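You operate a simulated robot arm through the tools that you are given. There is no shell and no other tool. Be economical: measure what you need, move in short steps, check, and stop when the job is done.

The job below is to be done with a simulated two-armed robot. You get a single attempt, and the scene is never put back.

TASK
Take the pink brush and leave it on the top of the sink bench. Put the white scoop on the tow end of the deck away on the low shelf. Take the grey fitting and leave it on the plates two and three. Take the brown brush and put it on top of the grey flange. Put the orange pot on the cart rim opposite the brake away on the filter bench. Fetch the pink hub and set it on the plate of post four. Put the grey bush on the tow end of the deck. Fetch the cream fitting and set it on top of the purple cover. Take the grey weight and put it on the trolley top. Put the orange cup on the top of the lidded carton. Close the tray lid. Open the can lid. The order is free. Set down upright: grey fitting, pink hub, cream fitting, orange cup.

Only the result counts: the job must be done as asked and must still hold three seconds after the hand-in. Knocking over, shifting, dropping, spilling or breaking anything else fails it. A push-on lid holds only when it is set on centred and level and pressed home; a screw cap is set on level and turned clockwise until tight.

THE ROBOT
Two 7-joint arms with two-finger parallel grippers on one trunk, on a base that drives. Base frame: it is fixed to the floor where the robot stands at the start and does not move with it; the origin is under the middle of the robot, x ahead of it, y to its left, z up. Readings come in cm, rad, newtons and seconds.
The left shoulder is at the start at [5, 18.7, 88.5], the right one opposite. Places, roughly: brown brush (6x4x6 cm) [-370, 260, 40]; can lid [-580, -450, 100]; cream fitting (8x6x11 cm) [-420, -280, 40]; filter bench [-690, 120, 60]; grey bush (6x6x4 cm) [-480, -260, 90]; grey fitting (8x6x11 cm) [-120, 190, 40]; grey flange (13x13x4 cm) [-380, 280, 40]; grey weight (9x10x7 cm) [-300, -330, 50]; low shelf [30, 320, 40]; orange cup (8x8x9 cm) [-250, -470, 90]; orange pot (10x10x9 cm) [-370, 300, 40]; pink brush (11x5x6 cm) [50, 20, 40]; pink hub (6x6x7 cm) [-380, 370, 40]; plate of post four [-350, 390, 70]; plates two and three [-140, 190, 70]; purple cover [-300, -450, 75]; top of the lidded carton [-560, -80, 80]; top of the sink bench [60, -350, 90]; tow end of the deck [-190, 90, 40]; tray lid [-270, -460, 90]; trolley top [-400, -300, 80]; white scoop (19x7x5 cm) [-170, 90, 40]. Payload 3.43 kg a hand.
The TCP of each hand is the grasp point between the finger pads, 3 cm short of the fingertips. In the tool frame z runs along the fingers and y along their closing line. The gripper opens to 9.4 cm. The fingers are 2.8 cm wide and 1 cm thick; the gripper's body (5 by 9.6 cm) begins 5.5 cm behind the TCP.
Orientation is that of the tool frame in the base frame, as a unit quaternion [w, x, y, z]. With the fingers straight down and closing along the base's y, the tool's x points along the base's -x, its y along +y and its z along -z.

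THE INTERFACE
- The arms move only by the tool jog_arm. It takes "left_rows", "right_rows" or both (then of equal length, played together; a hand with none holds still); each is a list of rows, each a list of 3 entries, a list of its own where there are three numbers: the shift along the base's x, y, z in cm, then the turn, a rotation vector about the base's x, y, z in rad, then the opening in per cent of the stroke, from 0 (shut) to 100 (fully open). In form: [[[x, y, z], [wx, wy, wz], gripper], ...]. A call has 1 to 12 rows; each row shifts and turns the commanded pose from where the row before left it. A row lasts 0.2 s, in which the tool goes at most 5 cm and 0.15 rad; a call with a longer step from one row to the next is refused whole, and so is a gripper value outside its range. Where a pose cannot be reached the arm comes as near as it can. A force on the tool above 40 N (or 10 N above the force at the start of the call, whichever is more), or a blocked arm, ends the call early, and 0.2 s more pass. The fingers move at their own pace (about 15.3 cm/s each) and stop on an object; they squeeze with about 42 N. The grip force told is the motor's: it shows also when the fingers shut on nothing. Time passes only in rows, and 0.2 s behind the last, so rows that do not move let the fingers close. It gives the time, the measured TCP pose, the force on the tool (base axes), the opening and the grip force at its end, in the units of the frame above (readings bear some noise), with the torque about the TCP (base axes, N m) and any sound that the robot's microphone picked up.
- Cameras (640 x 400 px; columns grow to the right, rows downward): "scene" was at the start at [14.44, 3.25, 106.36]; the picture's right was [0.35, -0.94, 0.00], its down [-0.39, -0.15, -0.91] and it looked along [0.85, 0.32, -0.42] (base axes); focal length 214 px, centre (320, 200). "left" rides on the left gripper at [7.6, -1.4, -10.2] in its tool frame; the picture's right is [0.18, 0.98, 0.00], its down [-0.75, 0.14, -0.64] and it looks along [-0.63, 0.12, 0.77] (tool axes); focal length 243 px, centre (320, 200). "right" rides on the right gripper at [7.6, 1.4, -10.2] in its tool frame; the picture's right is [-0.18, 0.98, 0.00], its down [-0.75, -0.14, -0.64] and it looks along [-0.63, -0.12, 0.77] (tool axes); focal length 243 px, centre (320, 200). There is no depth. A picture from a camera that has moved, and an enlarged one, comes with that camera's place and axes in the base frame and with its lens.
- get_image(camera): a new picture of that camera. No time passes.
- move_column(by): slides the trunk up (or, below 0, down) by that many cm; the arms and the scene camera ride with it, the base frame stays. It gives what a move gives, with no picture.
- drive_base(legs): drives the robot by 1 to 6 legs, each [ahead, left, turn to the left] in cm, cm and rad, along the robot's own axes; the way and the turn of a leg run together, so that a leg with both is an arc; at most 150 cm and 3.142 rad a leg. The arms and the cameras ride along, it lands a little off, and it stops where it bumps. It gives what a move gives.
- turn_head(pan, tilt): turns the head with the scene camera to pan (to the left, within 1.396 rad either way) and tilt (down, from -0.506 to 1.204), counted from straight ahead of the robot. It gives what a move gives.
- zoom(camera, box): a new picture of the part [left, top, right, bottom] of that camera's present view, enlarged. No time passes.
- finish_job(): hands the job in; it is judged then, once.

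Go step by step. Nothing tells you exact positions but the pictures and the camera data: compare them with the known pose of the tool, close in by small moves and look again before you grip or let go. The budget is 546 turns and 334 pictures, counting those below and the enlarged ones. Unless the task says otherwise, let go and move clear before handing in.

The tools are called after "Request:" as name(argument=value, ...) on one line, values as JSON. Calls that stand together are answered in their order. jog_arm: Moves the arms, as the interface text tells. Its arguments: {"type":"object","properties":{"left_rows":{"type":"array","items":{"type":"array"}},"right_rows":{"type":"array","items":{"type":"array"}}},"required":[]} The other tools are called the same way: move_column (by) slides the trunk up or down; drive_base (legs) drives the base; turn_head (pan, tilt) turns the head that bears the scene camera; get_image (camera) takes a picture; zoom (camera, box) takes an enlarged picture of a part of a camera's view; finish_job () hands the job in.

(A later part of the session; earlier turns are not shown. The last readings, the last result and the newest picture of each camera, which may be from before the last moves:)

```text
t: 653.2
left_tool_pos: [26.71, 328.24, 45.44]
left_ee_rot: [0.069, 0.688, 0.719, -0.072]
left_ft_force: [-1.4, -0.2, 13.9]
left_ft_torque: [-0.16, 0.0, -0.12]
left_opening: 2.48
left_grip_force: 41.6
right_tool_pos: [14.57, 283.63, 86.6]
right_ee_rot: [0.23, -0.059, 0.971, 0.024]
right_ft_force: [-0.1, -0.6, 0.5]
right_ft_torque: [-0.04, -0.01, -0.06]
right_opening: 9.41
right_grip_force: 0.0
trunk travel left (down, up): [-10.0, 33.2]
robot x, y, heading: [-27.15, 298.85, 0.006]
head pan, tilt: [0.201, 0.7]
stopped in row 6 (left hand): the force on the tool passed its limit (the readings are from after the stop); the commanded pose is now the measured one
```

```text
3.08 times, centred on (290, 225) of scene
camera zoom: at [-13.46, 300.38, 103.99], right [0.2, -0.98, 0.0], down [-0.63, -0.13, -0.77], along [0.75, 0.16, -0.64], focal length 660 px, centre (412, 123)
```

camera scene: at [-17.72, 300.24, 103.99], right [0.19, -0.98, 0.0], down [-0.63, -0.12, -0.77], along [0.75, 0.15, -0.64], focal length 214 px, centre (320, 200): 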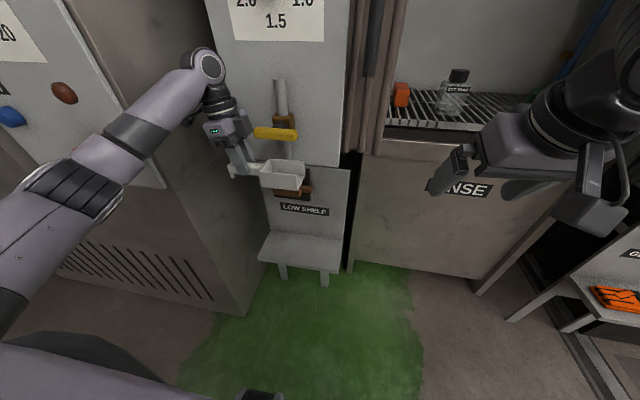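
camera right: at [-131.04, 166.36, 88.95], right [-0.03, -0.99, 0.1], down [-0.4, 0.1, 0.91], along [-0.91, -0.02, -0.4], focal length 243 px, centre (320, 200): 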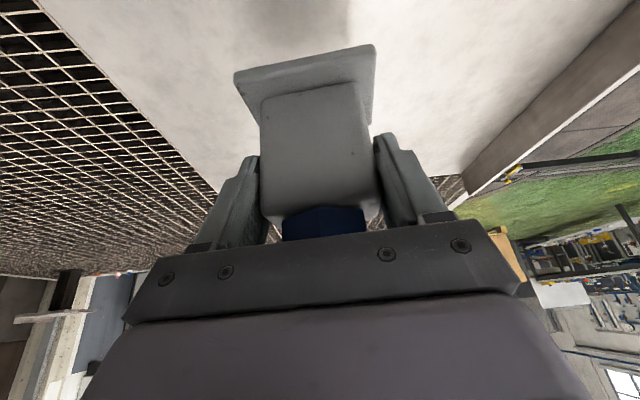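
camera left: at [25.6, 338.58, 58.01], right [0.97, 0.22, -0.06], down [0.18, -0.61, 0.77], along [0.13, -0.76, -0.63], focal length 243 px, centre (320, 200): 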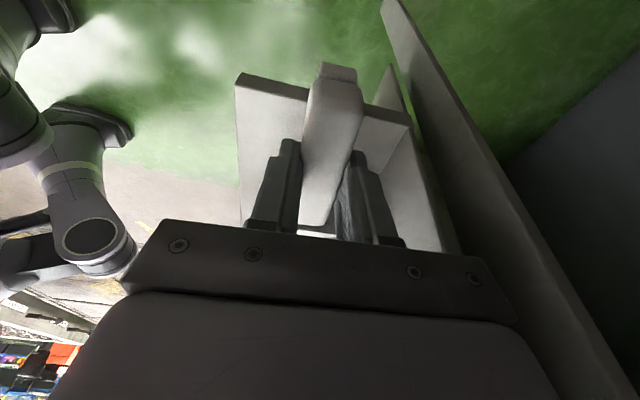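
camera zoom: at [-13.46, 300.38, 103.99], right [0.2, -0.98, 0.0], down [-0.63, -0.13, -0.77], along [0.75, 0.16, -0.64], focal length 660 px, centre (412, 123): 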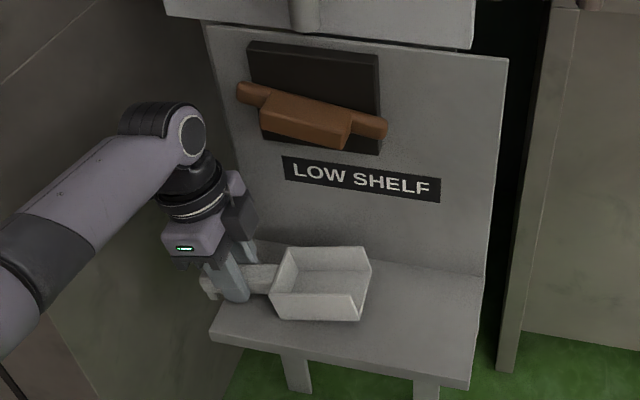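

The scoop rests on the shelf (z ≈ 40), well inside the front edge. I'll release and lift straight up.

Request:
jog_arm(left_rows=[[[0, 0, 0.3], [0, 0, 0], 0], [[0, 0, 0], [0, 0, 0], 45], [[0, 0, 0], [0, 0, 0], 60], [[0, 0, 0], [0, 0, 0], 60], [[-0.5, 0, 2], [0, 0, 0], 60], [[-1, 0, 3], [0, 0, 0], 60], [[-2, 0, 3], [0, 0, 0], 60]])

Request:
drive_base(legs=[[-15, 0, 0]])

Request:
zoom(camera="scene", box=[210, 100, 370, 260])

```text
t: 654.8
left_tool_pos: [23.02, 328.45, 53.31]
left_ee_rot: [0.067, 0.688, 0.719, -0.073]
left_ft_force: [0.8, 0.0, 0.6]
left_ft_torque: [-0.02, 0.01, -0.03]
left_opening: 5.66
left_grip_force: 0.0
right_tool_pos: [14.6, 283.49, 86.58]
right_ee_rot: [0.229, -0.058, 0.971, 0.023]
right_ft_force: [0.4, 0.5, -0.8]
right_ft_torque: [0.0, -0.02, 0.02]
right_opening: 9.41
right_grip_force: 0.0
trunk travel left (down, up): [-10.0, 33.2]
robot x, y, heading: [-27.38, 298.49, 0.0]
head pan, tilt: [0.201, 0.7]
```

```text
t: 656.1
left_tool_pos: [7.95, 328.64, 53.31]
left_ee_rot: [0.067, 0.688, 0.719, -0.074]
left_ft_force: [0.1, -0.2, -0.2]
left_ft_torque: [-0.01, -0.03, 0.04]
left_opening: 5.62
left_grip_force: 0.1
right_tool_pos: [-0.25, 283.54, 86.69]
right_ee_rot: [0.23, -0.059, 0.971, 0.024]
right_ft_force: [0.0, 0.6, 0.1]
right_ft_torque: [-0.02, 0.01, 0.02]
right_opening: 9.4
right_grip_force: 0.0
trunk travel left (down, up): [-10.0, 33.2]
robot x, y, heading: [-42.65, 298.52, 0.006]
head pan, tilt: [0.201, 0.7]
```

```text
2.50 times, centred on (290, 180) of scene
camera zoom: at [-28.38, 300.38, 103.99], right [0.2, -0.98, 0.0], down [-0.63, -0.13, -0.76], along [0.75, 0.16, -0.64], focal length 536 px, centre (395, 250)
```

zoom: 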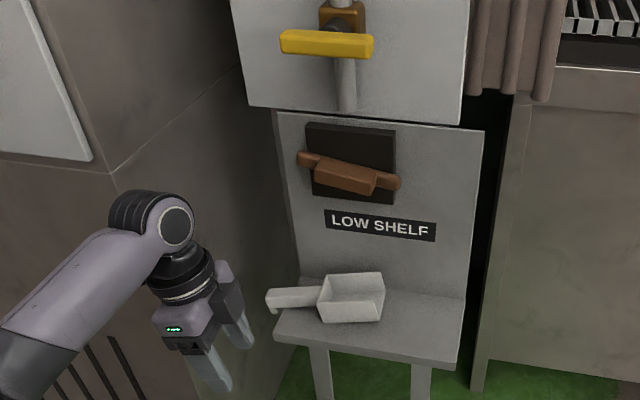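

I turned the brown handle above the shelf by about 12° when the wrist caught it. I'll set it level again by pressing its raised north end down; first I'll bring the hand round.

Request:
jog_arm(left_rows=[[[0, 0, 1.6], [0, 0, 0.15], 0], [[0, 0, 1.6], [0, 0, 0.15], 0], [[0, 0, 1.6], [0, 0, 0.15], 0], [[0, 0, 1.6], [0, 0, 0.15], 0], [[0, 0, 1.6], [0, 0, 0.15], 0], [[0, 0, 1.6], [0, 0, 0.15], 0], [[0, 0, 1.6], [0, 0, 0.15], 0], [[0, 0, 1.6], [0, 0, 0.15], 0], [[0, 0, 1.6], [0, 0, 0.15], 0], [[0, 0, 1.6], [0, 0, 0.15], 0]])

Request:
jog_arm(left_rows=[[[0, 0, 0], [0, -0.14, 0], 0], [[0, 0, 0], [0, -0.14, 0], 0], [[0, 0, 0], [0, -0.14, 0], 0], [[0, 0, 0], [0, -0.14, 0], 0], [[0, 0, 0], [0, -0.14, 0], 0], [[0, 0, 0], [0, -0.14, 0], 0]])

Request:
drive_base(legs=[[13, 0, 0]])

Request:
zoom(camera="scene", box=[210, 100, 370, 260])

```text
t: 658.4
left_tool_pos: [8.09, 328.49, 69.34]
left_ee_rot: [0.099, 0.012, 0.995, -0.008]
left_ft_force: [0.4, -0.3, 0.6]
left_ft_torque: [0.04, 0.0, -0.02]
left_opening: 0.0
left_grip_force: 33.0
right_tool_pos: [-0.35, 283.52, 86.49]
right_ee_rot: [0.23, -0.059, 0.971, 0.024]
right_ft_force: [0.0, 0.4, -0.2]
right_ft_torque: [0.02, 0.01, -0.01]
right_opening: 9.4
right_grip_force: 0.2
trunk travel left (down, up): [-10.0, 33.2]
robot x, y, heading: [-42.44, 298.81, 0.005]
head pan, tilt: [0.201, 0.7]
```

```text
t: 659.8
left_tool_pos: [7.88, 328.48, 69.39]
left_ee_rot: [0.498, 0.015, 0.867, -0.002]
left_ft_force: [0.2, -0.3, 0.4]
left_ft_torque: [0.0, 0.03, -0.03]
left_opening: 0.0
left_grip_force: 32.9
right_tool_pos: [-0.5, 283.47, 86.65]
right_ee_rot: [0.23, -0.058, 0.971, 0.023]
right_ft_force: [-0.6, 0.1, -0.1]
right_ft_torque: [0.02, 0.02, 0.01]
right_opening: 9.41
right_grip_force: 0.1
trunk travel left (down, up): [-10.0, 33.2]
robot x, y, heading: [-42.02, 298.56, 0.007]
head pan, tilt: [0.201, 0.7]
```

```text
t: 661.0
left_tool_pos: [20.85, 328.23, 69.33]
left_ee_rot: [0.496, 0.018, 0.868, -0.003]
left_ft_force: [-1.0, -0.2, -0.5]
left_ft_torque: [0.0, -0.03, 0.01]
left_opening: 0.0
left_grip_force: 32.9
right_tool_pos: [12.41, 283.31, 86.51]
right_ee_rot: [0.23, -0.056, 0.971, 0.022]
right_ft_force: [0.5, -0.3, 0.0]
right_ft_torque: [-0.02, -0.02, 0.02]
right_opening: 9.4
right_grip_force: 0.2
trunk travel left (down, up): [-10.0, 33.2]
robot x, y, heading: [-29.46, 298.65, 0.001]
head pan, tilt: [0.201, 0.7]
```

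```text
2.50 times, centred on (290, 180) of scene
camera zoom: at [-15.55, 300.33, 103.99], right [0.2, -0.98, 0.0], down [-0.63, -0.13, -0.77], along [0.75, 0.15, -0.64], focal length 536 px, centre (395, 250)
```

zoom: 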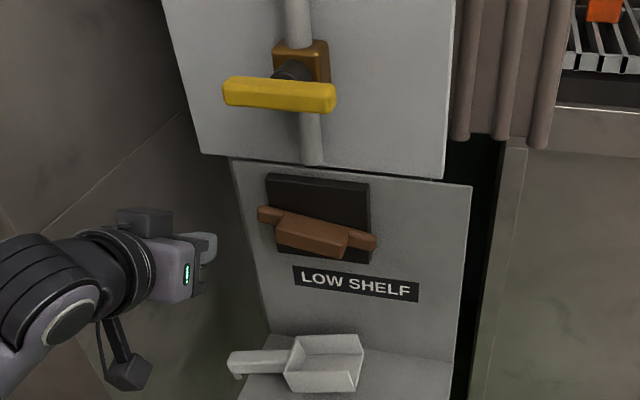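

Request:
jog_arm(left_rows=[[[0, -1.2, 2.5], [0, 0, 0], 0], [[1.5, -1, 2], [0, 0, 0], 0], [[1.5, -1, 0.3], [0, 0, 0], 0]])

Request:
zoom(camera="scene", box=[210, 110, 330, 230])

Request:
get_image(camera="left")

```text
t: 661.8
left_tool_pos: [23.9, 325.16, 73.92]
left_ee_rot: [0.496, 0.017, 0.868, -0.002]
left_ft_force: [0.0, -0.5, 0.5]
left_ft_torque: [0.02, 0.01, 0.02]
left_opening: 0.01
left_grip_force: 32.8
right_tool_pos: [12.54, 283.43, 86.61]
right_ee_rot: [0.23, -0.056, 0.971, 0.023]
right_ft_force: [0.1, 0.0, -0.1]
right_ft_torque: [-0.05, 0.01, 0.01]
right_opening: 9.4
right_grip_force: 0.0
trunk travel left (down, up): [-10.0, 33.2]
robot x, y, heading: [-29.4, 298.81, -0.001]
head pan, tilt: [0.201, 0.7]
```

```text
3.33 times, centred on (270, 170) of scene
camera zoom: at [-15.54, 300.34, 103.99], right [0.2, -0.98, 0.0], down [-0.63, -0.13, -0.76], along [0.75, 0.15, -0.64], focal length 715 px, centre (487, 300)
```

zoom: 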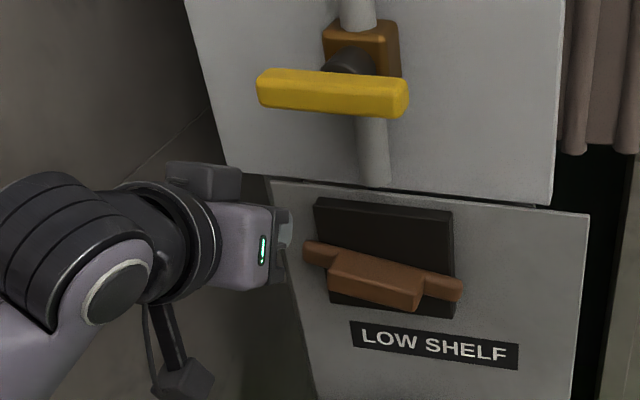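

```text
73 pictures are left
camera left: at [11.04, 324.09, 72.4], right [-0.06, 0.99, -0.15], down [-0.17, 0.13, 0.98], along [0.98, 0.08, 0.16], focal length 243 px, centre (320, 200)
```

left: 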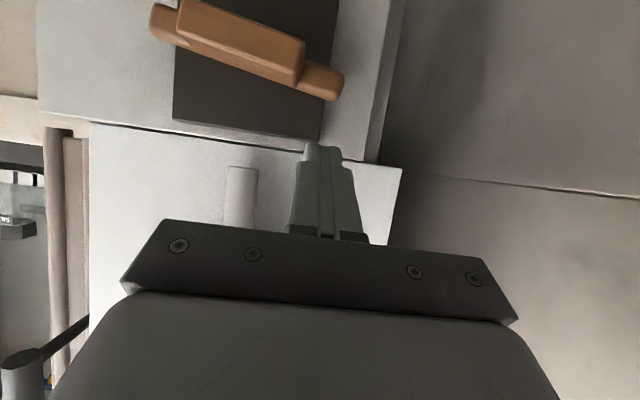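

Request:
jog_arm(left_rows=[[[1.8, 0, 0], [0, 0, 0], 0], [[0, 0, -1.5], [0, 0, 0], 0], [[0, 0, -1.5], [0, 0, 0], 0], [[0, 0, -1], [0, 0, 0], 0]])

Request:
get_image(camera="left")

```text
t: 662.8
left_tool_pos: [25.64, 325.0, 70.0]
left_ee_rot: [0.496, 0.018, 0.868, -0.004]
left_ft_force: [0.7, 0.2, -0.1]
left_ft_torque: [0.0, -0.02, -0.03]
left_opening: 0.0
left_grip_force: 33.1
right_tool_pos: [12.38, 283.37, 86.54]
right_ee_rot: [0.23, -0.056, 0.971, 0.022]
right_ft_force: [0.2, 1.0, -0.4]
right_ft_torque: [-0.03, -0.02, 0.01]
right_opening: 9.4
right_grip_force: 0.1
trunk travel left (down, up): [-10.0, 33.2]
robot x, y, heading: [-29.7, 298.45, -0.001]
head pan, tilt: [0.201, 0.7]
```

```text
72 pictures are left
camera left: at [12.88, 324.03, 68.49], right [-0.06, 0.99, -0.15], down [-0.17, 0.14, 0.98], along [0.98, 0.08, 0.16], focal length 243 px, centre (320, 200)
```

left: 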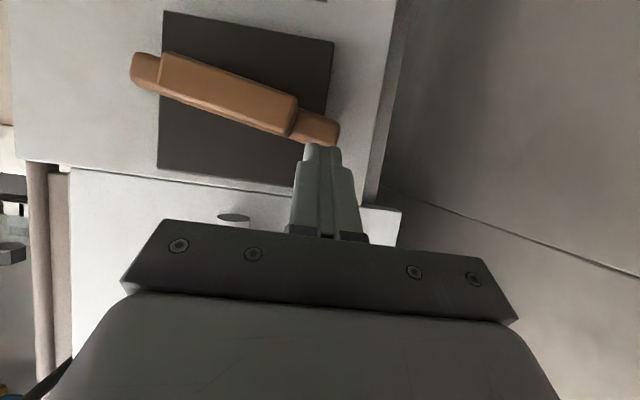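

Request:
jog_arm(left_rows=[[[0.3, 0, -0.8], [0, 0, 0], 0], [[0, 0, -0.7], [0, 0, 0], 0], [[0, 0, -0.5], [0, 0, 0], 0]])

Request:
get_image(camera="left")

```text
t: 663.6
left_tool_pos: [26.06, 325.08, 68.02]
left_ee_rot: [0.497, 0.017, 0.868, -0.003]
left_ft_force: [-0.6, 0.0, -0.2]
left_ft_torque: [0.0, 0.01, -0.01]
left_opening: 0.03
left_grip_force: 32.8
right_tool_pos: [12.41, 283.38, 86.61]
right_ee_rot: [0.23, -0.057, 0.971, 0.024]
right_ft_force: [-0.5, 0.6, 0.5]
right_ft_torque: [0.0, 0.02, 0.0]
right_opening: 9.37
right_grip_force: 0.0
trunk travel left (down, up): [-10.0, 33.2]
robot x, y, heading: [-29.52, 299.08, 0.003]
head pan, tilt: [0.201, 0.7]
```

```text
71 pictures are left
camera left: at [13.24, 324.05, 66.62], right [-0.06, 0.99, -0.15], down [-0.17, 0.14, 0.98], along [0.98, 0.08, 0.16], focal length 243 px, centre (320, 200)
```

left: 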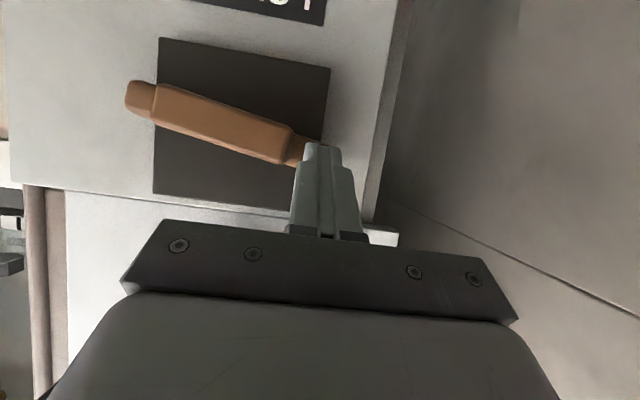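

Request:
jog_arm(left_rows=[[[0, 0, 1.5], [0, 0, 0], 0], [[0, 0, 1.2], [0, 0, 0], 0], [[1.5, 0, 0], [0, 0, 0], 0], [[1.3, 0, 0], [0, 0, 0], 0], [[0, 0, -1], [0, 0, 0], 0], [[0, 0, -0.8], [0, 0, 0], 0]])

Request:
get_image(camera="left")

```text
t: 665.0
left_tool_pos: [28.64, 325.1, 69.37]
left_ee_rot: [0.499, 0.017, 0.866, -0.002]
left_ft_force: [-5.7, 0.3, 10.4]
left_ft_torque: [0.02, -0.11, -0.05]
left_opening: 0.0
left_grip_force: 32.8
right_tool_pos: [12.37, 283.28, 86.64]
right_ee_rot: [0.23, -0.056, 0.971, 0.023]
right_ft_force: [-0.6, 0.3, 0.4]
right_ft_torque: [0.03, -0.02, -0.01]
right_opening: 9.41
right_grip_force: 0.0
trunk travel left (down, up): [-10.0, 33.2]
robot x, y, heading: [-29.7, 298.48, 0.001]
head pan, tilt: [0.201, 0.7]
```

```text
70 pictures are left
camera left: at [15.85, 324.09, 67.78], right [-0.06, 0.99, -0.15], down [-0.17, 0.14, 0.98], along [0.98, 0.08, 0.16], focal length 243 px, centre (320, 200)
```

left: 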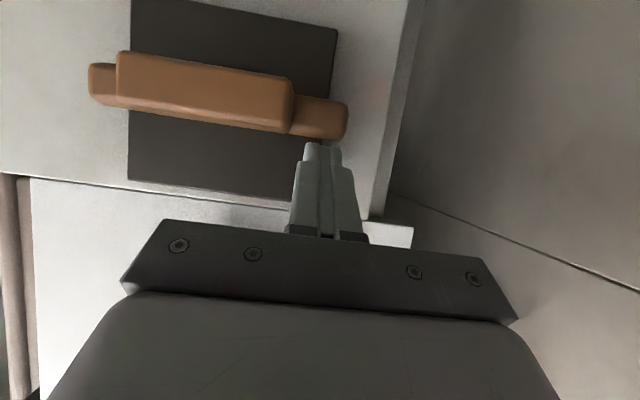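

The handle is level with its plate again. I'll withdraw, then cross to the far (west) side of the cart for the brushes, pot and hub.

Request:
jog_arm(left_rows=[[[-0.3, 0, 1], [0, 0, 0], 0], [[-3, 0, 1], [0, 0, 0], 0], [[-4, 0, 0], [0, 0, 0], 0], [[-4, 0, 1], [0, 0, 0], 0]])

Request:
drive_base(legs=[[-25, 0, 0]])

Request:
zoom(camera="scene", box=[210, 100, 370, 260])

```text
t: 666.0
left_tool_pos: [17.52, 324.81, 72.08]
left_ee_rot: [0.496, 0.017, 0.868, -0.004]
left_ft_force: [-0.4, 0.1, 0.6]
left_ft_torque: [-0.02, 0.04, -0.03]
left_opening: 0.0
left_grip_force: 33.2
right_tool_pos: [12.32, 283.36, 86.6]
right_ee_rot: [0.23, -0.056, 0.971, 0.023]
right_ft_force: [0.8, 0.8, -0.1]
right_ft_torque: [-0.02, 0.04, -0.01]
right_opening: 9.4
right_grip_force: 0.0
trunk travel left (down, up): [-10.0, 33.2]
robot x, y, heading: [-29.89, 298.84, -0.002]
head pan, tilt: [0.201, 0.7]
```

```text
t: 667.8
left_tool_pos: [-6.94, 324.78, 71.97]
left_ee_rot: [0.497, 0.018, 0.868, -0.003]
left_ft_force: [1.3, 0.4, -1.0]
left_ft_torque: [0.02, 0.01, -0.02]
left_opening: 0.01
left_grip_force: 32.8
right_tool_pos: [-12.19, 283.3, 86.59]
right_ee_rot: [0.23, -0.055, 0.971, 0.023]
right_ft_force: [1.1, 0.4, -0.1]
right_ft_torque: [-0.04, 0.02, 0.02]
right_opening: 9.38
right_grip_force: 0.0
trunk travel left (down, up): [-10.0, 33.2]
robot x, y, heading: [-54.32, 298.76, -0.002]
head pan, tilt: [0.201, 0.7]
```

```text
2.50 times, centred on (290, 180) of scene
camera zoom: at [-40.1, 300.34, 103.99], right [0.2, -0.98, 0.0], down [-0.63, -0.13, -0.76], along [0.75, 0.15, -0.64], focal length 536 px, centre (395, 250)
```

zoom: 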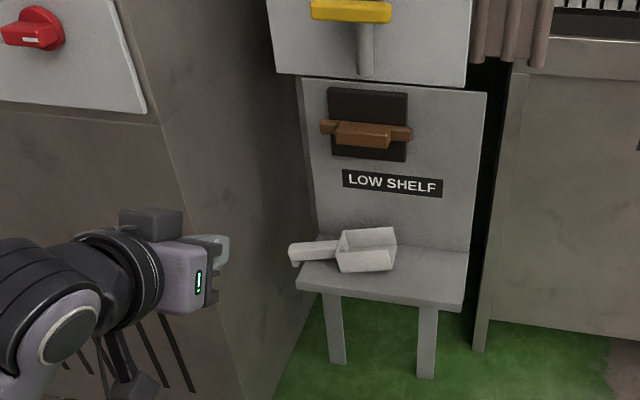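

Handle restored, scoop in place. I'll neutralise the left hand and drive around the south end of the deck to its west side.

Request:
jog_arm(left_rows=[[[0, 0, 1], [0, 0.14, 0], 100], [[0, 0, 1], [0, 0.14, 0], 100], [[1, 0, 1], [0, 0.14, 0], 100], [[1, 0, 1], [0, 0.14, 0], 100], [[1, 0, 1], [0, 0.14, 0], 100], [[1, 0, 1], [0, 0.14, 0], 100]])

Request:
drive_base(legs=[[0, 0, -1.57], [145, 0, 0], [140, 0, 0], [0, 0, -1.57], [150, 0, 0]])

Request:
turn_head(pan=-0.3, tilt=0.3)

Request:
get_image(camera="scene")

```text
t: 669.2
left_tool_pos: [-2.97, 324.73, 78.08]
left_ee_rot: [0.098, 0.015, 0.995, -0.011]
left_ft_force: [0.2, -0.5, 0.3]
left_ft_torque: [0.0, -0.02, 0.02]
left_opening: 9.39
left_grip_force: 0.1
right_tool_pos: [-12.17, 283.27, 86.55]
right_ee_rot: [0.229, -0.054, 0.972, 0.022]
right_ft_force: [-0.5, 0.0, -0.1]
right_ft_torque: [0.03, -0.01, 0.03]
right_opening: 9.41
right_grip_force: 0.0
trunk travel left (down, up): [-10.0, 33.2]
robot x, y, heading: [-54.08, 298.77, 0.002]
head pan, tilt: [0.201, 0.7]
```

```text
t: 697.7
left_tool_pos: [-249.78, -25.44, 78.12]
left_ee_rot: [-0.007, 0.995, 0.022, -0.099]
left_ft_force: [-0.3, -0.2, -0.2]
left_ft_torque: [0.01, 0.02, -0.02]
left_opening: 9.38
left_grip_force: 0.1
right_tool_pos: [-243.69, 16.24, 86.65]
right_ee_rot: [0.031, 0.968, 0.091, -0.23]
right_ft_force: [0.4, -0.2, -0.3]
right_ft_torque: [-0.01, -0.02, -0.03]
right_opening: 9.37
right_grip_force: 0.0
trunk travel left (down, up): [-10.0, 33.2]
robot x, y, heading: [-200.51, 4.23, -3.074]
head pan, tilt: [0.201, 0.7]
```

```text
t: 698.7
left_tool_pos: [-249.75, -25.49, 78.28]
left_ee_rot: [-0.007, 0.995, 0.021, -0.1]
left_ft_force: [0.5, 0.3, -0.3]
left_ft_torque: [0.02, 0.04, -0.01]
left_opening: 9.39
left_grip_force: 0.0
right_tool_pos: [-243.68, 16.38, 86.55]
right_ee_rot: [0.032, 0.969, 0.092, -0.229]
right_ft_force: [0.7, 0.1, 0.0]
right_ft_torque: [0.04, -0.02, 0.0]
right_opening: 9.41
right_grip_force: 0.0
trunk travel left (down, up): [-10.0, 33.2]
robot x, y, heading: [-200.79, 4.35, -3.072]
head pan, tilt: [-0.3, 0.3]
```

```text
68 pictures are left
camera scene: at [-215.55, 5.91, 107.6], right [0.23, 0.97, 0.0], down [0.29, -0.07, -0.96], along [-0.93, 0.22, -0.3], focal length 214 px, centre (320, 200)
```

scene: 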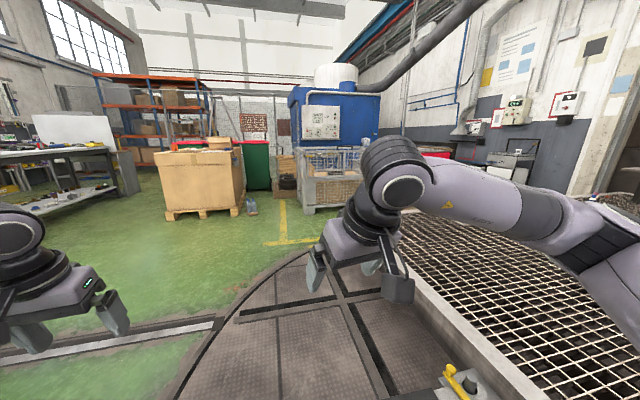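

Request:
drive_base(legs=[[130, 0, -0.06], [105, 0, 0], [0, 0, -1.57], [130, 0, 0]])

Request:
turn_head(pan=-0.4, tilt=0.45)

Request:
get_image(camera="scene")

```text
t: 700.9
left_tool_pos: [-269.68, -26.36, 78.01]
left_ee_rot: [-0.008, 0.995, 0.016, -0.101]
left_ft_force: [-0.5, 0.1, -0.5]
left_ft_torque: [0.05, -0.04, 0.0]
left_opening: 9.42
left_grip_force: 0.0
right_tool_pos: [-263.04, 15.54, 86.46]
right_ee_rot: [0.029, 0.97, 0.084, -0.228]
right_ft_force: [-0.1, -1.0, -0.5]
right_ft_torque: [-0.01, -0.02, -0.01]
right_opening: 9.4
right_grip_force: 0.0
trunk travel left (down, up): [-10.0, 33.2]
robot x, y, heading: [-219.83, 2.93, -3.081]
head pan, tilt: [-0.3, 0.3]
stopped in leg 1: the robot was blocked; the commanded pose is now the measured one
```

```text
t: 701.6
left_tool_pos: [-269.75, -26.33, 77.97]
left_ee_rot: [-0.008, 0.995, 0.017, -0.1]
left_ft_force: [-0.2, 0.0, -1.0]
left_ft_torque: [0.02, -0.01, 0.01]
left_opening: 9.4
left_grip_force: 0.0
right_tool_pos: [-263.04, 15.61, 86.58]
right_ee_rot: [0.029, 0.97, 0.085, -0.228]
right_ft_force: [-0.4, 0.4, -0.4]
right_ft_torque: [0.02, -0.01, -0.04]
right_opening: 9.42
right_grip_force: 0.0
trunk travel left (down, up): [-10.0, 33.2]
robot x, y, heading: [-220.08, 2.59, -3.083]
head pan, tilt: [-0.4, 0.45]
```

```text
67 pictures are left
camera scene: at [-234.56, 5.53, 106.21], right [0.33, 0.94, 0.0], down [0.41, -0.14, -0.9], along [-0.85, 0.3, -0.43], focal length 214 px, centre (320, 200)
```

scene: 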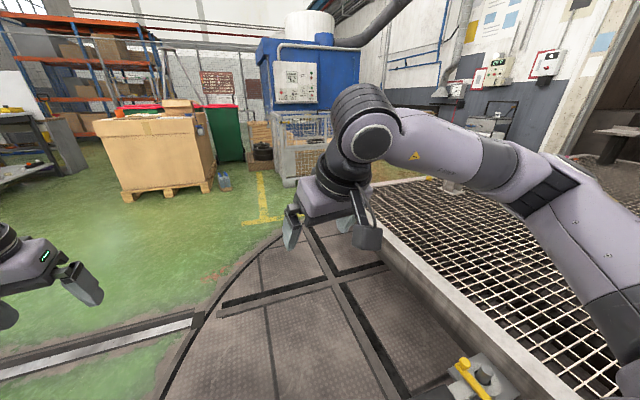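

A tow bar joins the deck to the tug, so I can't pass here. I'll take the long, known way round: east, south, the aisle, and the gap by the gear rack. First back east and south.

Request:
drive_base(legs=[[-110, 0, 0], [0, 0, 1.51], [150, 0, 0], [150, 0, 0], [75, 0, 0]])

```text
t: 728.7
left_tool_pos: [-92.37, -413.25, 78.02]
left_ee_rot: [0.06, 0.731, 0.675, -0.08]
left_ft_force: [-0.6, 0.5, 0.4]
left_ft_torque: [0.0, 0.05, 0.0]
left_opening: 9.4
left_grip_force: 0.0
right_tool_pos: [-133.12, -402.05, 86.55]
right_ee_rot: [0.174, 0.667, 0.709, -0.15]
right_ft_force: [-0.4, -0.9, -0.4]
right_ft_torque: [0.01, 0.0, 0.0]
right_opening: 9.39
right_grip_force: 0.1
trunk travel left (down, up): [-10.0, 33.2]
robot x, y, heading: [-115.49, -360.66, -1.621]
head pan, tilt: [-0.4, 0.45]
```

Request:
move_column(by=25)

Request:
drive_base(legs=[[4, 0, 0], [0, 0, -1.52], [100, 0, 0]])

```text
t: 731.3
left_tool_pos: [-92.39, -413.27, 102.93]
left_ee_rot: [0.061, 0.73, 0.676, -0.079]
left_ft_force: [-0.4, -0.1, 0.2]
left_ft_torque: [-0.03, 0.04, 0.01]
left_opening: 9.41
left_grip_force: 0.0
right_tool_pos: [-133.27, -401.98, 111.52]
right_ee_rot: [0.173, 0.666, 0.709, -0.15]
right_ft_force: [0.4, 0.0, -0.5]
right_ft_torque: [0.03, -0.04, -0.01]
right_opening: 9.39
right_grip_force: 0.0
trunk travel left (down, up): [-35.0, 8.2]
robot x, y, heading: [-115.94, -360.79, -1.621]
head pan, tilt: [-0.4, 0.45]
```

```text
t: 740.5
left_tool_pos: [-263.55, -391.56, 103.02]
left_ee_rot: [-0.011, 0.995, -0.009, -0.099]
left_ft_force: [0.3, -0.4, -0.1]
left_ft_torque: [0.02, 0.02, -0.02]
left_opening: 9.4
left_grip_force: 0.1
right_tool_pos: [-254.66, -350.16, 111.38]
right_ee_rot: [0.023, 0.972, 0.058, -0.229]
right_ft_force: [0.2, 0.7, 0.0]
right_ft_torque: [-0.01, 0.02, 0.0]
right_opening: 9.39
right_grip_force: 0.1
trunk travel left (down, up): [-35.0, 8.2]
robot x, y, heading: [-212.25, -364.87, -3.134]
head pan, tilt: [-0.4, 0.45]
```

Request:
drive_base(legs=[[150, 0, 0], [150, 0, 0], [45, 0, 0], [0, 0, 1.56]])

```text
t: 744.8
left_tool_pos: [-335.23, -391.34, 103.15]
left_ee_rot: [-0.011, 0.995, -0.018, -0.099]
left_ft_force: [-0.2, -0.4, 1.0]
left_ft_torque: [-0.04, 0.01, -0.01]
left_opening: 9.4
left_grip_force: 0.1
right_tool_pos: [-325.63, -350.13, 111.5]
right_ee_rot: [0.021, 0.972, 0.052, -0.229]
right_ft_force: [0.2, 0.4, -1.1]
right_ft_torque: [0.0, 0.03, -0.02]
right_opening: 9.41
right_grip_force: 0.0
trunk travel left (down, up): [-35.0, 8.2]
robot x, y, heading: [-283.48, -365.76, 3.131]
head pan, tilt: [-0.4, 0.45]
stopped in leg 1: the robot was blocked; the commanded pose is now the measured one
```

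Request:
drive_base(legs=[[-5, 0, 0], [0, 10, 0.01], [150, 0, 0], [125, 0, 0], [0, 0, 1.57]])

Request:
turn_head(pan=-0.6, tilt=0.4)

Request:
get_image(camera="scene")

```text
t: 763.1
left_tool_pos: [-524.53, -428.78, 103.22]
left_ee_rot: [0.064, 0.702, 0.705, -0.077]
left_ft_force: [0.3, -1.2, -0.3]
left_ft_torque: [0.01, 0.0, -0.03]
left_opening: 9.39
left_grip_force: 0.1
right_tool_pos: [-566.07, -420.89, 111.66]
right_ee_rot: [0.18, 0.636, 0.736, -0.145]
right_ft_force: [-0.3, 0.5, 0.4]
right_ft_torque: [0.02, -0.02, 0.01]
right_opening: 9.42
right_grip_force: 0.0
trunk travel left (down, up): [-35.0, 8.2]
robot x, y, heading: [-551.99, -378.21, -1.541]
head pan, tilt: [-0.4, 0.45]
```

```text
t: 763.8
left_tool_pos: [-524.37, -428.81, 103.08]
left_ee_rot: [0.064, 0.702, 0.705, -0.077]
left_ft_force: [1.2, -1.1, -0.8]
left_ft_torque: [0.04, -0.03, -0.03]
left_opening: 9.38
left_grip_force: 0.0
right_tool_pos: [-566.13, -420.84, 111.49]
right_ee_rot: [0.179, 0.636, 0.736, -0.144]
right_ft_force: [-0.4, 0.6, 0.1]
right_ft_torque: [0.0, 0.02, 0.03]
right_opening: 9.41
right_grip_force: 0.2
trunk travel left (down, up): [-35.0, 8.2]
robot x, y, heading: [-552.0, -378.57, -1.543]
head pan, tilt: [-0.6, 0.4]
```

```text
66 pictures are left
camera scene: at [-556.97, -391.9, 131.68], right [-0.84, 0.54, 0.0], down [0.21, 0.33, -0.92], along [-0.5, -0.78, -0.39], focal length 214 px, centre (320, 200)
```

scene: 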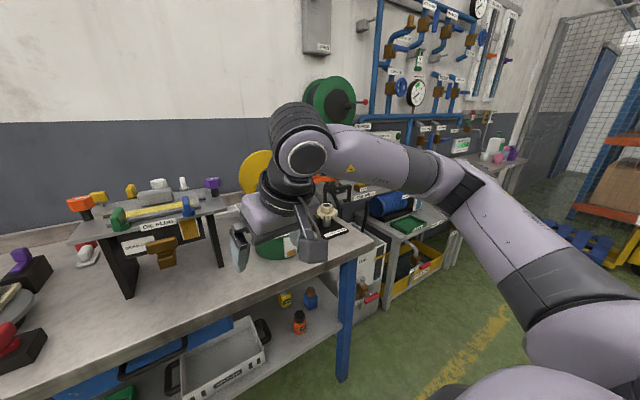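

Request:
drive_base(legs=[[-5, 0, -0.03], [0, -100, 0], [0, -100, 0], [-150, 0, 0]])

Request:
turn_head(pan=1.2, tilt=0.35)

Request:
get_image(camera="scene")

```text
t: 781.1
left_tool_pos: [-725.52, -278.06, 103.1]
left_ee_rot: [0.063, 0.713, 0.694, -0.079]
left_ft_force: [-0.6, 0.3, -0.1]
left_ft_torque: [-0.02, -0.03, 0.0]
left_opening: 9.39
left_grip_force: 0.1
right_tool_pos: [-766.77, -268.88, 111.44]
right_ee_rot: [0.178, 0.648, 0.726, -0.146]
right_ft_force: [0.1, 0.2, -1.0]
right_ft_torque: [-0.04, 0.01, -0.03]
right_opening: 9.41
right_grip_force: 0.1
trunk travel left (down, up): [-35.0, 8.2]
robot x, y, heading: [-751.68, -227.1, -1.569]
head pan, tilt: [-0.6, 0.4]
```

```text
t: 782.9
left_tool_pos: [-725.51, -278.15, 103.01]
left_ee_rot: [0.062, 0.714, 0.693, -0.078]
left_ft_force: [0.8, -0.3, 0.4]
left_ft_torque: [-0.01, -0.01, -0.03]
left_opening: 9.39
left_grip_force: 0.1
right_tool_pos: [-766.89, -269.04, 111.43]
right_ee_rot: [0.177, 0.648, 0.726, -0.146]
right_ft_force: [0.4, -0.5, -0.5]
right_ft_torque: [0.01, -0.04, -0.01]
right_opening: 9.4
right_grip_force: 0.2
trunk travel left (down, up): [-35.0, 8.2]
robot x, y, heading: [-751.53, -226.57, -1.575]
head pan, tilt: [1.201, 0.351]
```

```text
65 pictures are left
camera scene: at [-742.91, -235.96, 132.13], right [-0.36, -0.93, 0.0], down [-0.32, 0.13, -0.94], along [0.87, -0.34, -0.34], focal length 214 px, centre (320, 200)
```

scene: 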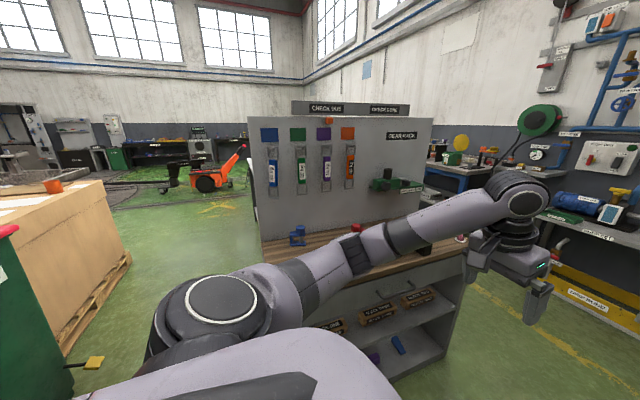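

Request:
jog_arm(left_rows=[[[0, -4, 0], [0, 0, 0], 100], [[0, -4, 0], [0, 0, 0], 100], [[0, -4, 0], [0, 0, 0], 100], [[0, 0, 0], [0, 0, 0], 100], [[0, 0, 0], [0, 0, 0], 100]], right_rows=[[[0, -4, 0], [0, 0, 0], 100], [[0, -4, 0], [0, 0, 0], 100], [[0, -4, 0], [0, 0, 0], 100], [[0, -4, 0], [0, 0, 0], 100], [[0, -4, 0], [0, 0, 0], 100]])

Request:
move_column(by=8)

Request:
drive_base(legs=[[-28, 0, 0], [0, 0, 1.865], [60, -18, 0]])

Request:
turn_head(pan=0.0, tilt=0.55)

Request:
get_image(camera="scene")

```text
t: 784.1
left_tool_pos: [-725.51, -290.05, 103.35]
left_ee_rot: [0.063, 0.714, 0.693, -0.078]
left_ft_force: [0.4, 0.2, -0.2]
left_ft_torque: [0.01, 0.04, 0.0]
left_opening: 9.41
left_grip_force: 0.0
right_tool_pos: [-766.97, -289.08, 111.47]
right_ee_rot: [0.177, 0.647, 0.727, -0.145]
right_ft_force: [0.2, 0.2, -0.5]
right_ft_torque: [-0.02, -0.01, 0.04]
right_opening: 9.38
right_grip_force: 0.1
trunk travel left (down, up): [-35.0, 8.2]
robot x, y, heading: [-751.64, -226.72, -1.574]
head pan, tilt: [1.201, 0.351]
```

```text
t: 785.3
left_tool_pos: [-725.58, -290.1, 111.32]
left_ee_rot: [0.063, 0.713, 0.694, -0.078]
left_ft_force: [-0.1, 0.4, -0.4]
left_ft_torque: [-0.04, 0.02, -0.01]
left_opening: 9.41
left_grip_force: 0.1
right_tool_pos: [-766.98, -289.03, 119.55]
right_ee_rot: [0.178, 0.648, 0.726, -0.147]
right_ft_force: [0.5, 0.3, 0.3]
right_ft_torque: [0.0, -0.01, -0.01]
right_opening: 9.4
right_grip_force: 0.2
trunk travel left (down, up): [-43.0, 0.2]
robot x, y, heading: [-751.13, -227.0, -1.572]
head pan, tilt: [1.201, 0.351]
```

```text
t: 794.9
left_tool_pos: [-633.69, -156.71, 111.41]
left_ee_rot: [0.1, -0.123, 0.987, 0.003]
left_ft_force: [0.7, 1.0, 0.2]
left_ft_torque: [0.0, -0.02, 0.0]
left_opening: 9.41
left_grip_force: 0.1
right_tool_pos: [-623.35, -196.99, 119.48]
right_ee_rot: [0.223, -0.188, 0.955, 0.054]
right_ft_force: [0.1, 1.0, 0.1]
right_ft_torque: [0.02, 0.0, -0.02]
right_opening: 9.39
right_grip_force: 0.1
trunk travel left (down, up): [-43.0, 0.2]
robot x, y, heading: [-687.16, -198.66, 0.275]
head pan, tilt: [1.201, 0.351]
```

```text
t: 796.3
left_tool_pos: [-633.57, -156.77, 111.39]
left_ee_rot: [0.099, -0.122, 0.988, 0.002]
left_ft_force: [0.3, 0.1, 0.1]
left_ft_torque: [0.02, -0.01, 0.0]
left_opening: 9.4
left_grip_force: 0.0
right_tool_pos: [-623.55, -196.92, 119.52]
right_ee_rot: [0.224, -0.188, 0.955, 0.053]
right_ft_force: [0.3, -0.7, -0.6]
right_ft_torque: [0.02, 0.0, -0.01]
right_opening: 9.39
right_grip_force: 0.1
trunk travel left (down, up): [-43.0, 0.2]
robot x, y, heading: [-687.61, -198.84, 0.271]
head pan, tilt: [0.0, 0.55]
```

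```text
64 pictures are left
camera scene: at [-673.3, -194.95, 138.31], right [0.27, -0.96, 0.0], down [-0.5, -0.14, -0.85], along [0.82, 0.23, -0.52], focal length 214 px, centre (320, 200)
```

scene: 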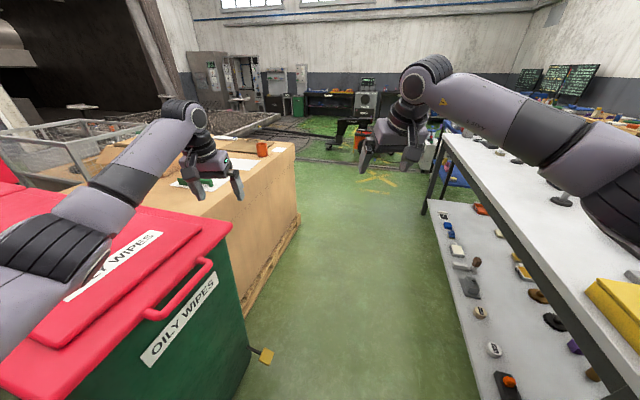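

Request:
drive_base(legs=[[70, -21, 0], [70, -20, 0], [0, 0, -0.27], [105, 0, 0], [0, 0, 1.57]])

Request:
get_image(camera="scene")

```text
t: 813.7
left_tool_pos: [-453.91, -137.34, 111.39]
left_ee_rot: [0.079, -0.675, 0.731, 0.06]
left_ft_force: [0.1, 0.6, -0.8]
left_ft_torque: [0.0, -0.01, 0.03]
left_opening: 9.39
left_grip_force: 0.0
right_tool_pos: [-412.62, -140.46, 119.46]
right_ee_rot: [-0.151, 0.709, -0.666, -0.173]
right_ft_force: [0.5, 0.4, 0.3]
right_ft_torque: [0.0, -0.01, -0.01]
right_opening: 9.4
right_grip_force: 0.0
trunk travel left (down, up): [-43.0, 0.2]
robot x, y, heading: [-431.3, -201.99, 1.52]
head pan, tilt: [0.0, 0.55]
```

```text
63 pictures are left
camera scene: at [-430.38, -186.97, 138.31], right [1.0, -0.05, 0.0], down [-0.03, -0.52, -0.85], along [0.04, 0.85, -0.52], focal length 214 px, centre (320, 200)
```

scene: 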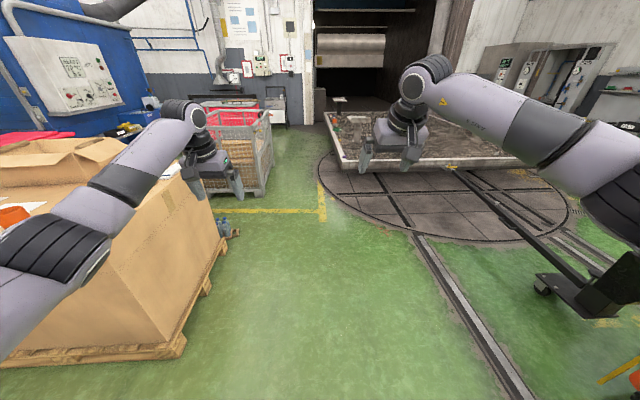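

Request:
drive_base(legs=[[0, 18, 0.05], [150, 0, 0], [60, 0, 0]])

Request:
get_image(camera="scene")

```text
t: 825.4
left_tool_pos: [-478.22, 75.53, 111.41]
left_ee_rot: [0.077, -0.699, 0.709, 0.062]
left_ft_force: [0.4, 0.8, -0.1]
left_ft_torque: [-0.03, -0.01, -0.01]
left_opening: 9.42
left_grip_force: 0.0
right_tool_pos: [-436.81, 75.11, 119.48]
right_ee_rot: [-0.145, 0.731, -0.643, -0.179]
right_ft_force: [0.2, 0.5, 0.0]
right_ft_torque: [0.0, -0.02, -0.01]
right_opening: 9.42
right_grip_force: 0.0
trunk travel left (down, up): [-43.0, 0.2]
robot x, y, heading: [-451.18, 12.56, 1.58]
head pan, tilt: [0.0, 0.55]
```

```text
62 pictures are left
camera scene: at [-451.47, 27.44, 138.3], right [1.0, 0.01, 0.0], down [0.01, -0.52, -0.85], along [-0.01, 0.85, -0.52], focal length 214 px, centre (320, 200)
```

scene: 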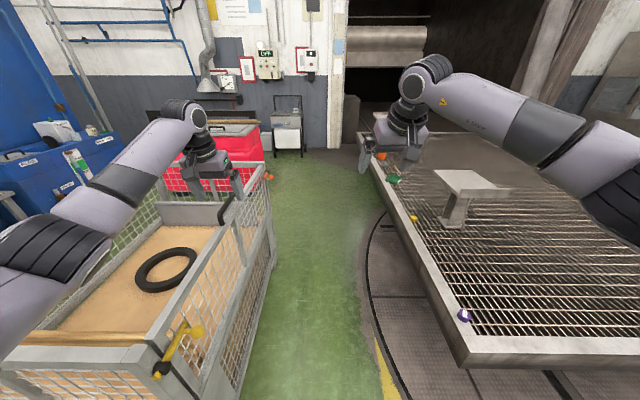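

Request:
drive_base(legs=[[0, -17, -0.01], [150, 0, 0], [50, 0, 0]])

Request:
turn_head(pan=-0.4, tilt=0.65)

Request:
get_image(camera="scene")

```text
t: 836.6
left_tool_pos: [-459.91, 280.43, 111.39]
left_ee_rot: [0.079, -0.69, 0.717, 0.062]
left_ft_force: [0.2, -0.3, -0.2]
left_ft_torque: [0.01, 0.0, 0.0]
left_opening: 9.42
left_grip_force: 0.1
right_tool_pos: [-418.38, 278.99, 119.48]
right_ee_rot: [-0.148, 0.723, -0.651, -0.177]
right_ft_force: [0.2, 0.3, 0.4]
right_ft_torque: [-0.02, -0.02, -0.02]
right_opening: 9.41
right_grip_force: 0.1
trunk travel left (down, up): [-43.0, 0.2]
robot x, y, heading: [-434.82, 216.65, 1.556]
head pan, tilt: [0.0, 0.55]
```

```text
t: 837.5
left_tool_pos: [-459.97, 280.38, 111.5]
left_ee_rot: [0.078, -0.69, 0.716, 0.062]
left_ft_force: [-0.3, 0.9, 0.2]
left_ft_torque: [0.0, 0.0, 0.01]
left_opening: 9.37
left_grip_force: 0.0
right_tool_pos: [-418.41, 279.03, 119.41]
right_ee_rot: [-0.146, 0.723, -0.651, -0.177]
right_ft_force: [0.4, 0.1, 0.2]
right_ft_torque: [0.0, 0.03, 0.02]
right_opening: 9.42
right_grip_force: 0.1
trunk travel left (down, up): [-43.0, 0.2]
robot x, y, heading: [-434.55, 217.11, 1.555]
head pan, tilt: [-0.4, 0.649]
```

```text
61 pictures are left
camera scene: at [-430.98, 230.75, 137.43], right [0.92, -0.4, 0.0], down [-0.24, -0.55, -0.8], along [0.32, 0.73, -0.6], focal length 214 px, centre (320, 200)
```

scene: 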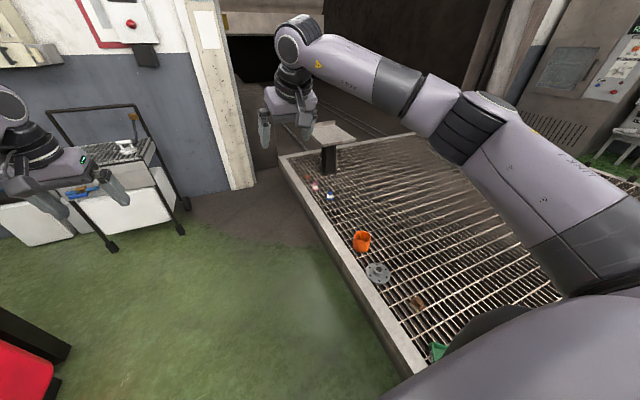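

All the west-rim objects are in view: brown brush [-368, 259], flange [-375.5, 281], pot [-373, 302], hub [-376, 367]. I'll drive up, face east and lower the trunk.

Request:
drive_base(legs=[[62, 0, 0], [0, 0, -1.555]])

Request:
move_column(by=-33)

Request:
turn_head(pan=0.0, tilt=0.75)

Request:
get_image(camera="scene")

```text
t: 844.8
left_tool_pos: [-369.61, 304.59, 111.26]
left_ee_rot: [0.1, 0.022, 0.995, -0.012]
left_ft_force: [-0.1, 0.5, 0.1]
left_ft_torque: [0.01, 0.02, 0.01]
left_opening: 9.41
left_grip_force: 0.1
right_tool_pos: [-371.44, 263.17, 119.58]
right_ee_rot: [0.229, -0.048, 0.972, 0.021]
right_ft_force: [0.3, 0.3, 0.7]
right_ft_torque: [0.0, -0.03, 0.0]
right_opening: 9.4
right_grip_force: 0.1
trunk travel left (down, up): [-43.0, 0.2]
robot x, y, heading: [-433.29, 279.71, -0.018]
head pan, tilt: [-0.4, 0.649]
```

```text
t: 848.1
left_tool_pos: [-369.7, 304.64, 78.37]
left_ee_rot: [0.099, 0.022, 0.995, -0.011]
left_ft_force: [1.5, -0.2, 0.5]
left_ft_torque: [0.0, -0.02, -0.01]
left_opening: 9.4
left_grip_force: 0.1
right_tool_pos: [-371.42, 263.27, 86.62]
right_ee_rot: [0.23, -0.048, 0.972, 0.02]
right_ft_force: [-0.8, 0.3, 0.0]
right_ft_torque: [0.03, -0.03, -0.03]
right_opening: 9.38
right_grip_force: 0.1
trunk travel left (down, up): [-10.0, 33.2]
robot x, y, heading: [-433.68, 279.93, -0.021]
head pan, tilt: [-0.4, 0.649]
```

```text
t: 848.9
left_tool_pos: [-369.68, 304.57, 78.36]
left_ee_rot: [0.099, 0.022, 0.995, -0.012]
left_ft_force: [-0.1, -0.3, 0.2]
left_ft_torque: [-0.02, 0.01, 0.0]
left_opening: 9.4
left_grip_force: 0.1
right_tool_pos: [-371.35, 263.28, 86.5]
right_ee_rot: [0.23, -0.048, 0.972, 0.02]
right_ft_force: [-0.2, -0.2, -0.7]
right_ft_torque: [0.06, 0.0, 0.0]
right_opening: 9.41
right_grip_force: 0.0
trunk travel left (down, up): [-10.0, 33.2]
robot x, y, heading: [-433.2, 279.61, -0.019]
head pan, tilt: [0.0, 0.75]
```

```text
60 pictures are left
camera scene: at [-419.31, 279.39, 103.57], right [-0.02, -1.0, 0.0], down [-0.68, 0.01, -0.73], along [0.73, -0.01, -0.68], focal length 214 px, centre (320, 200)
```

scene: 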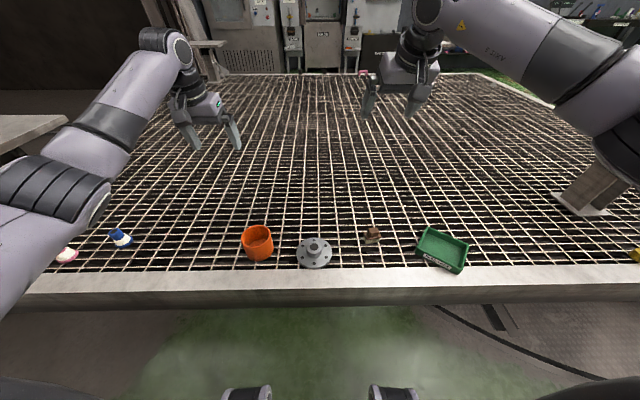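

Request:
zoom(camera="scene", box=[230, 200, 390, 290])

```text
4.00 times, centred on (310, 245) of scene
camera zoom: at [-419.31, 279.39, 103.57], right [-0.02, -1.0, 0.0], down [-0.68, 0.01, -0.73], along [0.73, -0.01, -0.68], focal length 858 px, centre (360, 20)
```

zoom: 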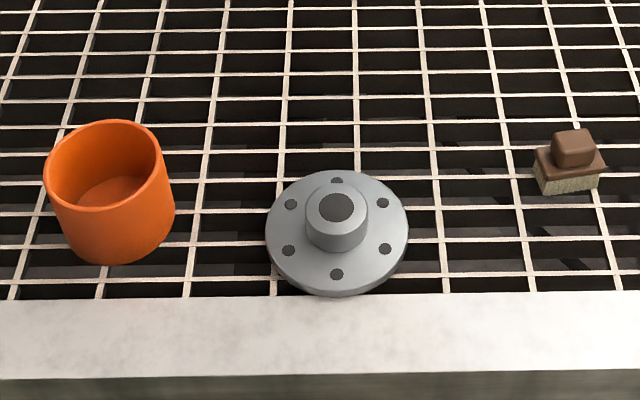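

I'll lower the right hand over the brown brush.

Request:
jog_arm(right_rows=[[[0.2, -0.5, -4.3], [0, 0, 0], 100], [[0.2, -0.5, -4.3], [0, 0, 0], 100], [[0.2, -0.5, -4.3], [0, 0, 0], 100], [[0.2, -0.5, -4.3], [0, 0, 0], 100], [[0.2, -0.5, -4.3], [0, 0, 0], 100], [[0.2, -0.5, -4.3], [0, 0, 0], 100], [[0.2, -0.5, -4.3], [0, 0, 0], 100], [[0.2, -0.5, -4.3], [0, 0, 0], 100]])

Request:
get_image(camera="right")

```text
t: 850.7
left_tool_pos: [-369.58, 304.64, 78.3]
left_ee_rot: [0.1, 0.022, 0.995, -0.011]
left_ft_force: [-0.6, 0.1, -0.2]
left_ft_torque: [0.0, 0.0, 0.01]
left_opening: 9.41
left_grip_force: 0.0
right_tool_pos: [-370.04, 259.1, 52.15]
right_ee_rot: [0.229, -0.048, 0.972, 0.02]
right_ft_force: [-0.4, 0.2, -0.6]
right_ft_torque: [-0.01, -0.01, 0.0]
right_opening: 9.39
right_grip_force: 0.1
trunk travel left (down, up): [-10.0, 33.2]
robot x, y, heading: [-433.18, 279.45, -0.017]
head pan, tilt: [0.0, 0.75]
```

```text
58 pictures are left
camera right: at [-381.44, 259.3, 57.89], right [0.06, 0.99, 0.1], down [0.4, -0.12, 0.91], along [0.91, -0.02, -0.41], focal length 243 px, centre (320, 200)
```

right: 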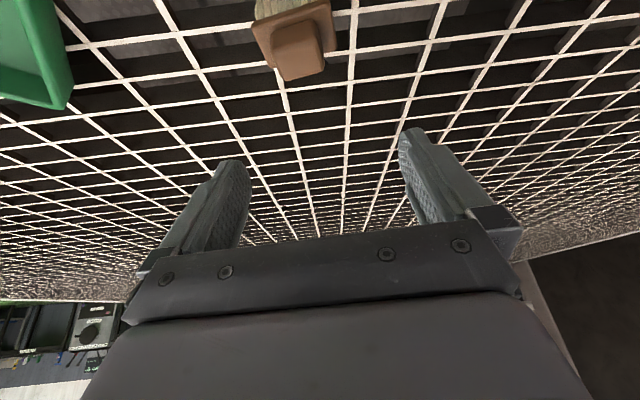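

Request:
jog_arm(right_rows=[[[0, 0, -4], [0, 0, 0], 100], [[0, -0.1, -4], [0, 0, 0], 100], [[0, 0, -3], [0, 0, 0], 100], [[0, 0, -0.8], [0, 0, 0], 100]])

Request:
get_image(camera="right")

```text
t: 851.7
left_tool_pos: [-369.71, 304.59, 78.49]
left_ee_rot: [0.099, 0.022, 0.995, -0.012]
left_ft_force: [-0.4, 0.1, -1.2]
left_ft_torque: [0.01, 0.01, 0.01]
left_opening: 9.4
left_grip_force: 0.0
right_tool_pos: [-369.89, 258.94, 42.11]
right_ee_rot: [0.229, -0.048, 0.972, 0.021]
right_ft_force: [-0.6, 0.5, 0.1]
right_ft_torque: [0.01, 0.03, -0.01]
right_opening: 9.38
right_grip_force: 0.0
right hand out of reach, approached as far as the arm can: row 3, 4
trunk travel left (down, up): [-10.0, 33.2]
robot x, y, heading: [-433.31, 279.47, -0.021]
head pan, tilt: [0.0, 0.75]
```

```text
57 pictures are left
camera right: at [-381.45, 259.15, 48.0], right [0.06, 0.99, 0.1], down [0.4, -0.12, 0.91], along [0.91, -0.02, -0.4], focal length 243 px, centre (320, 200)
```

right: 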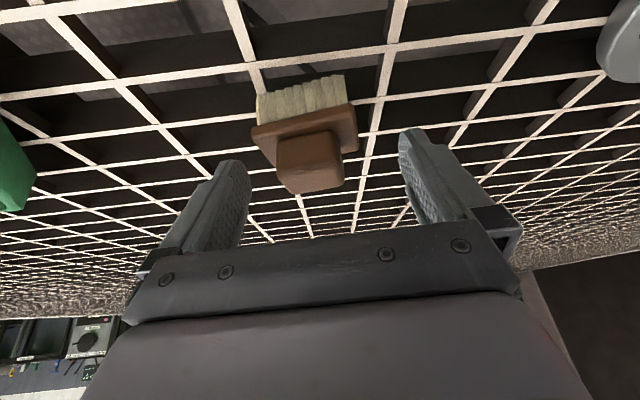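

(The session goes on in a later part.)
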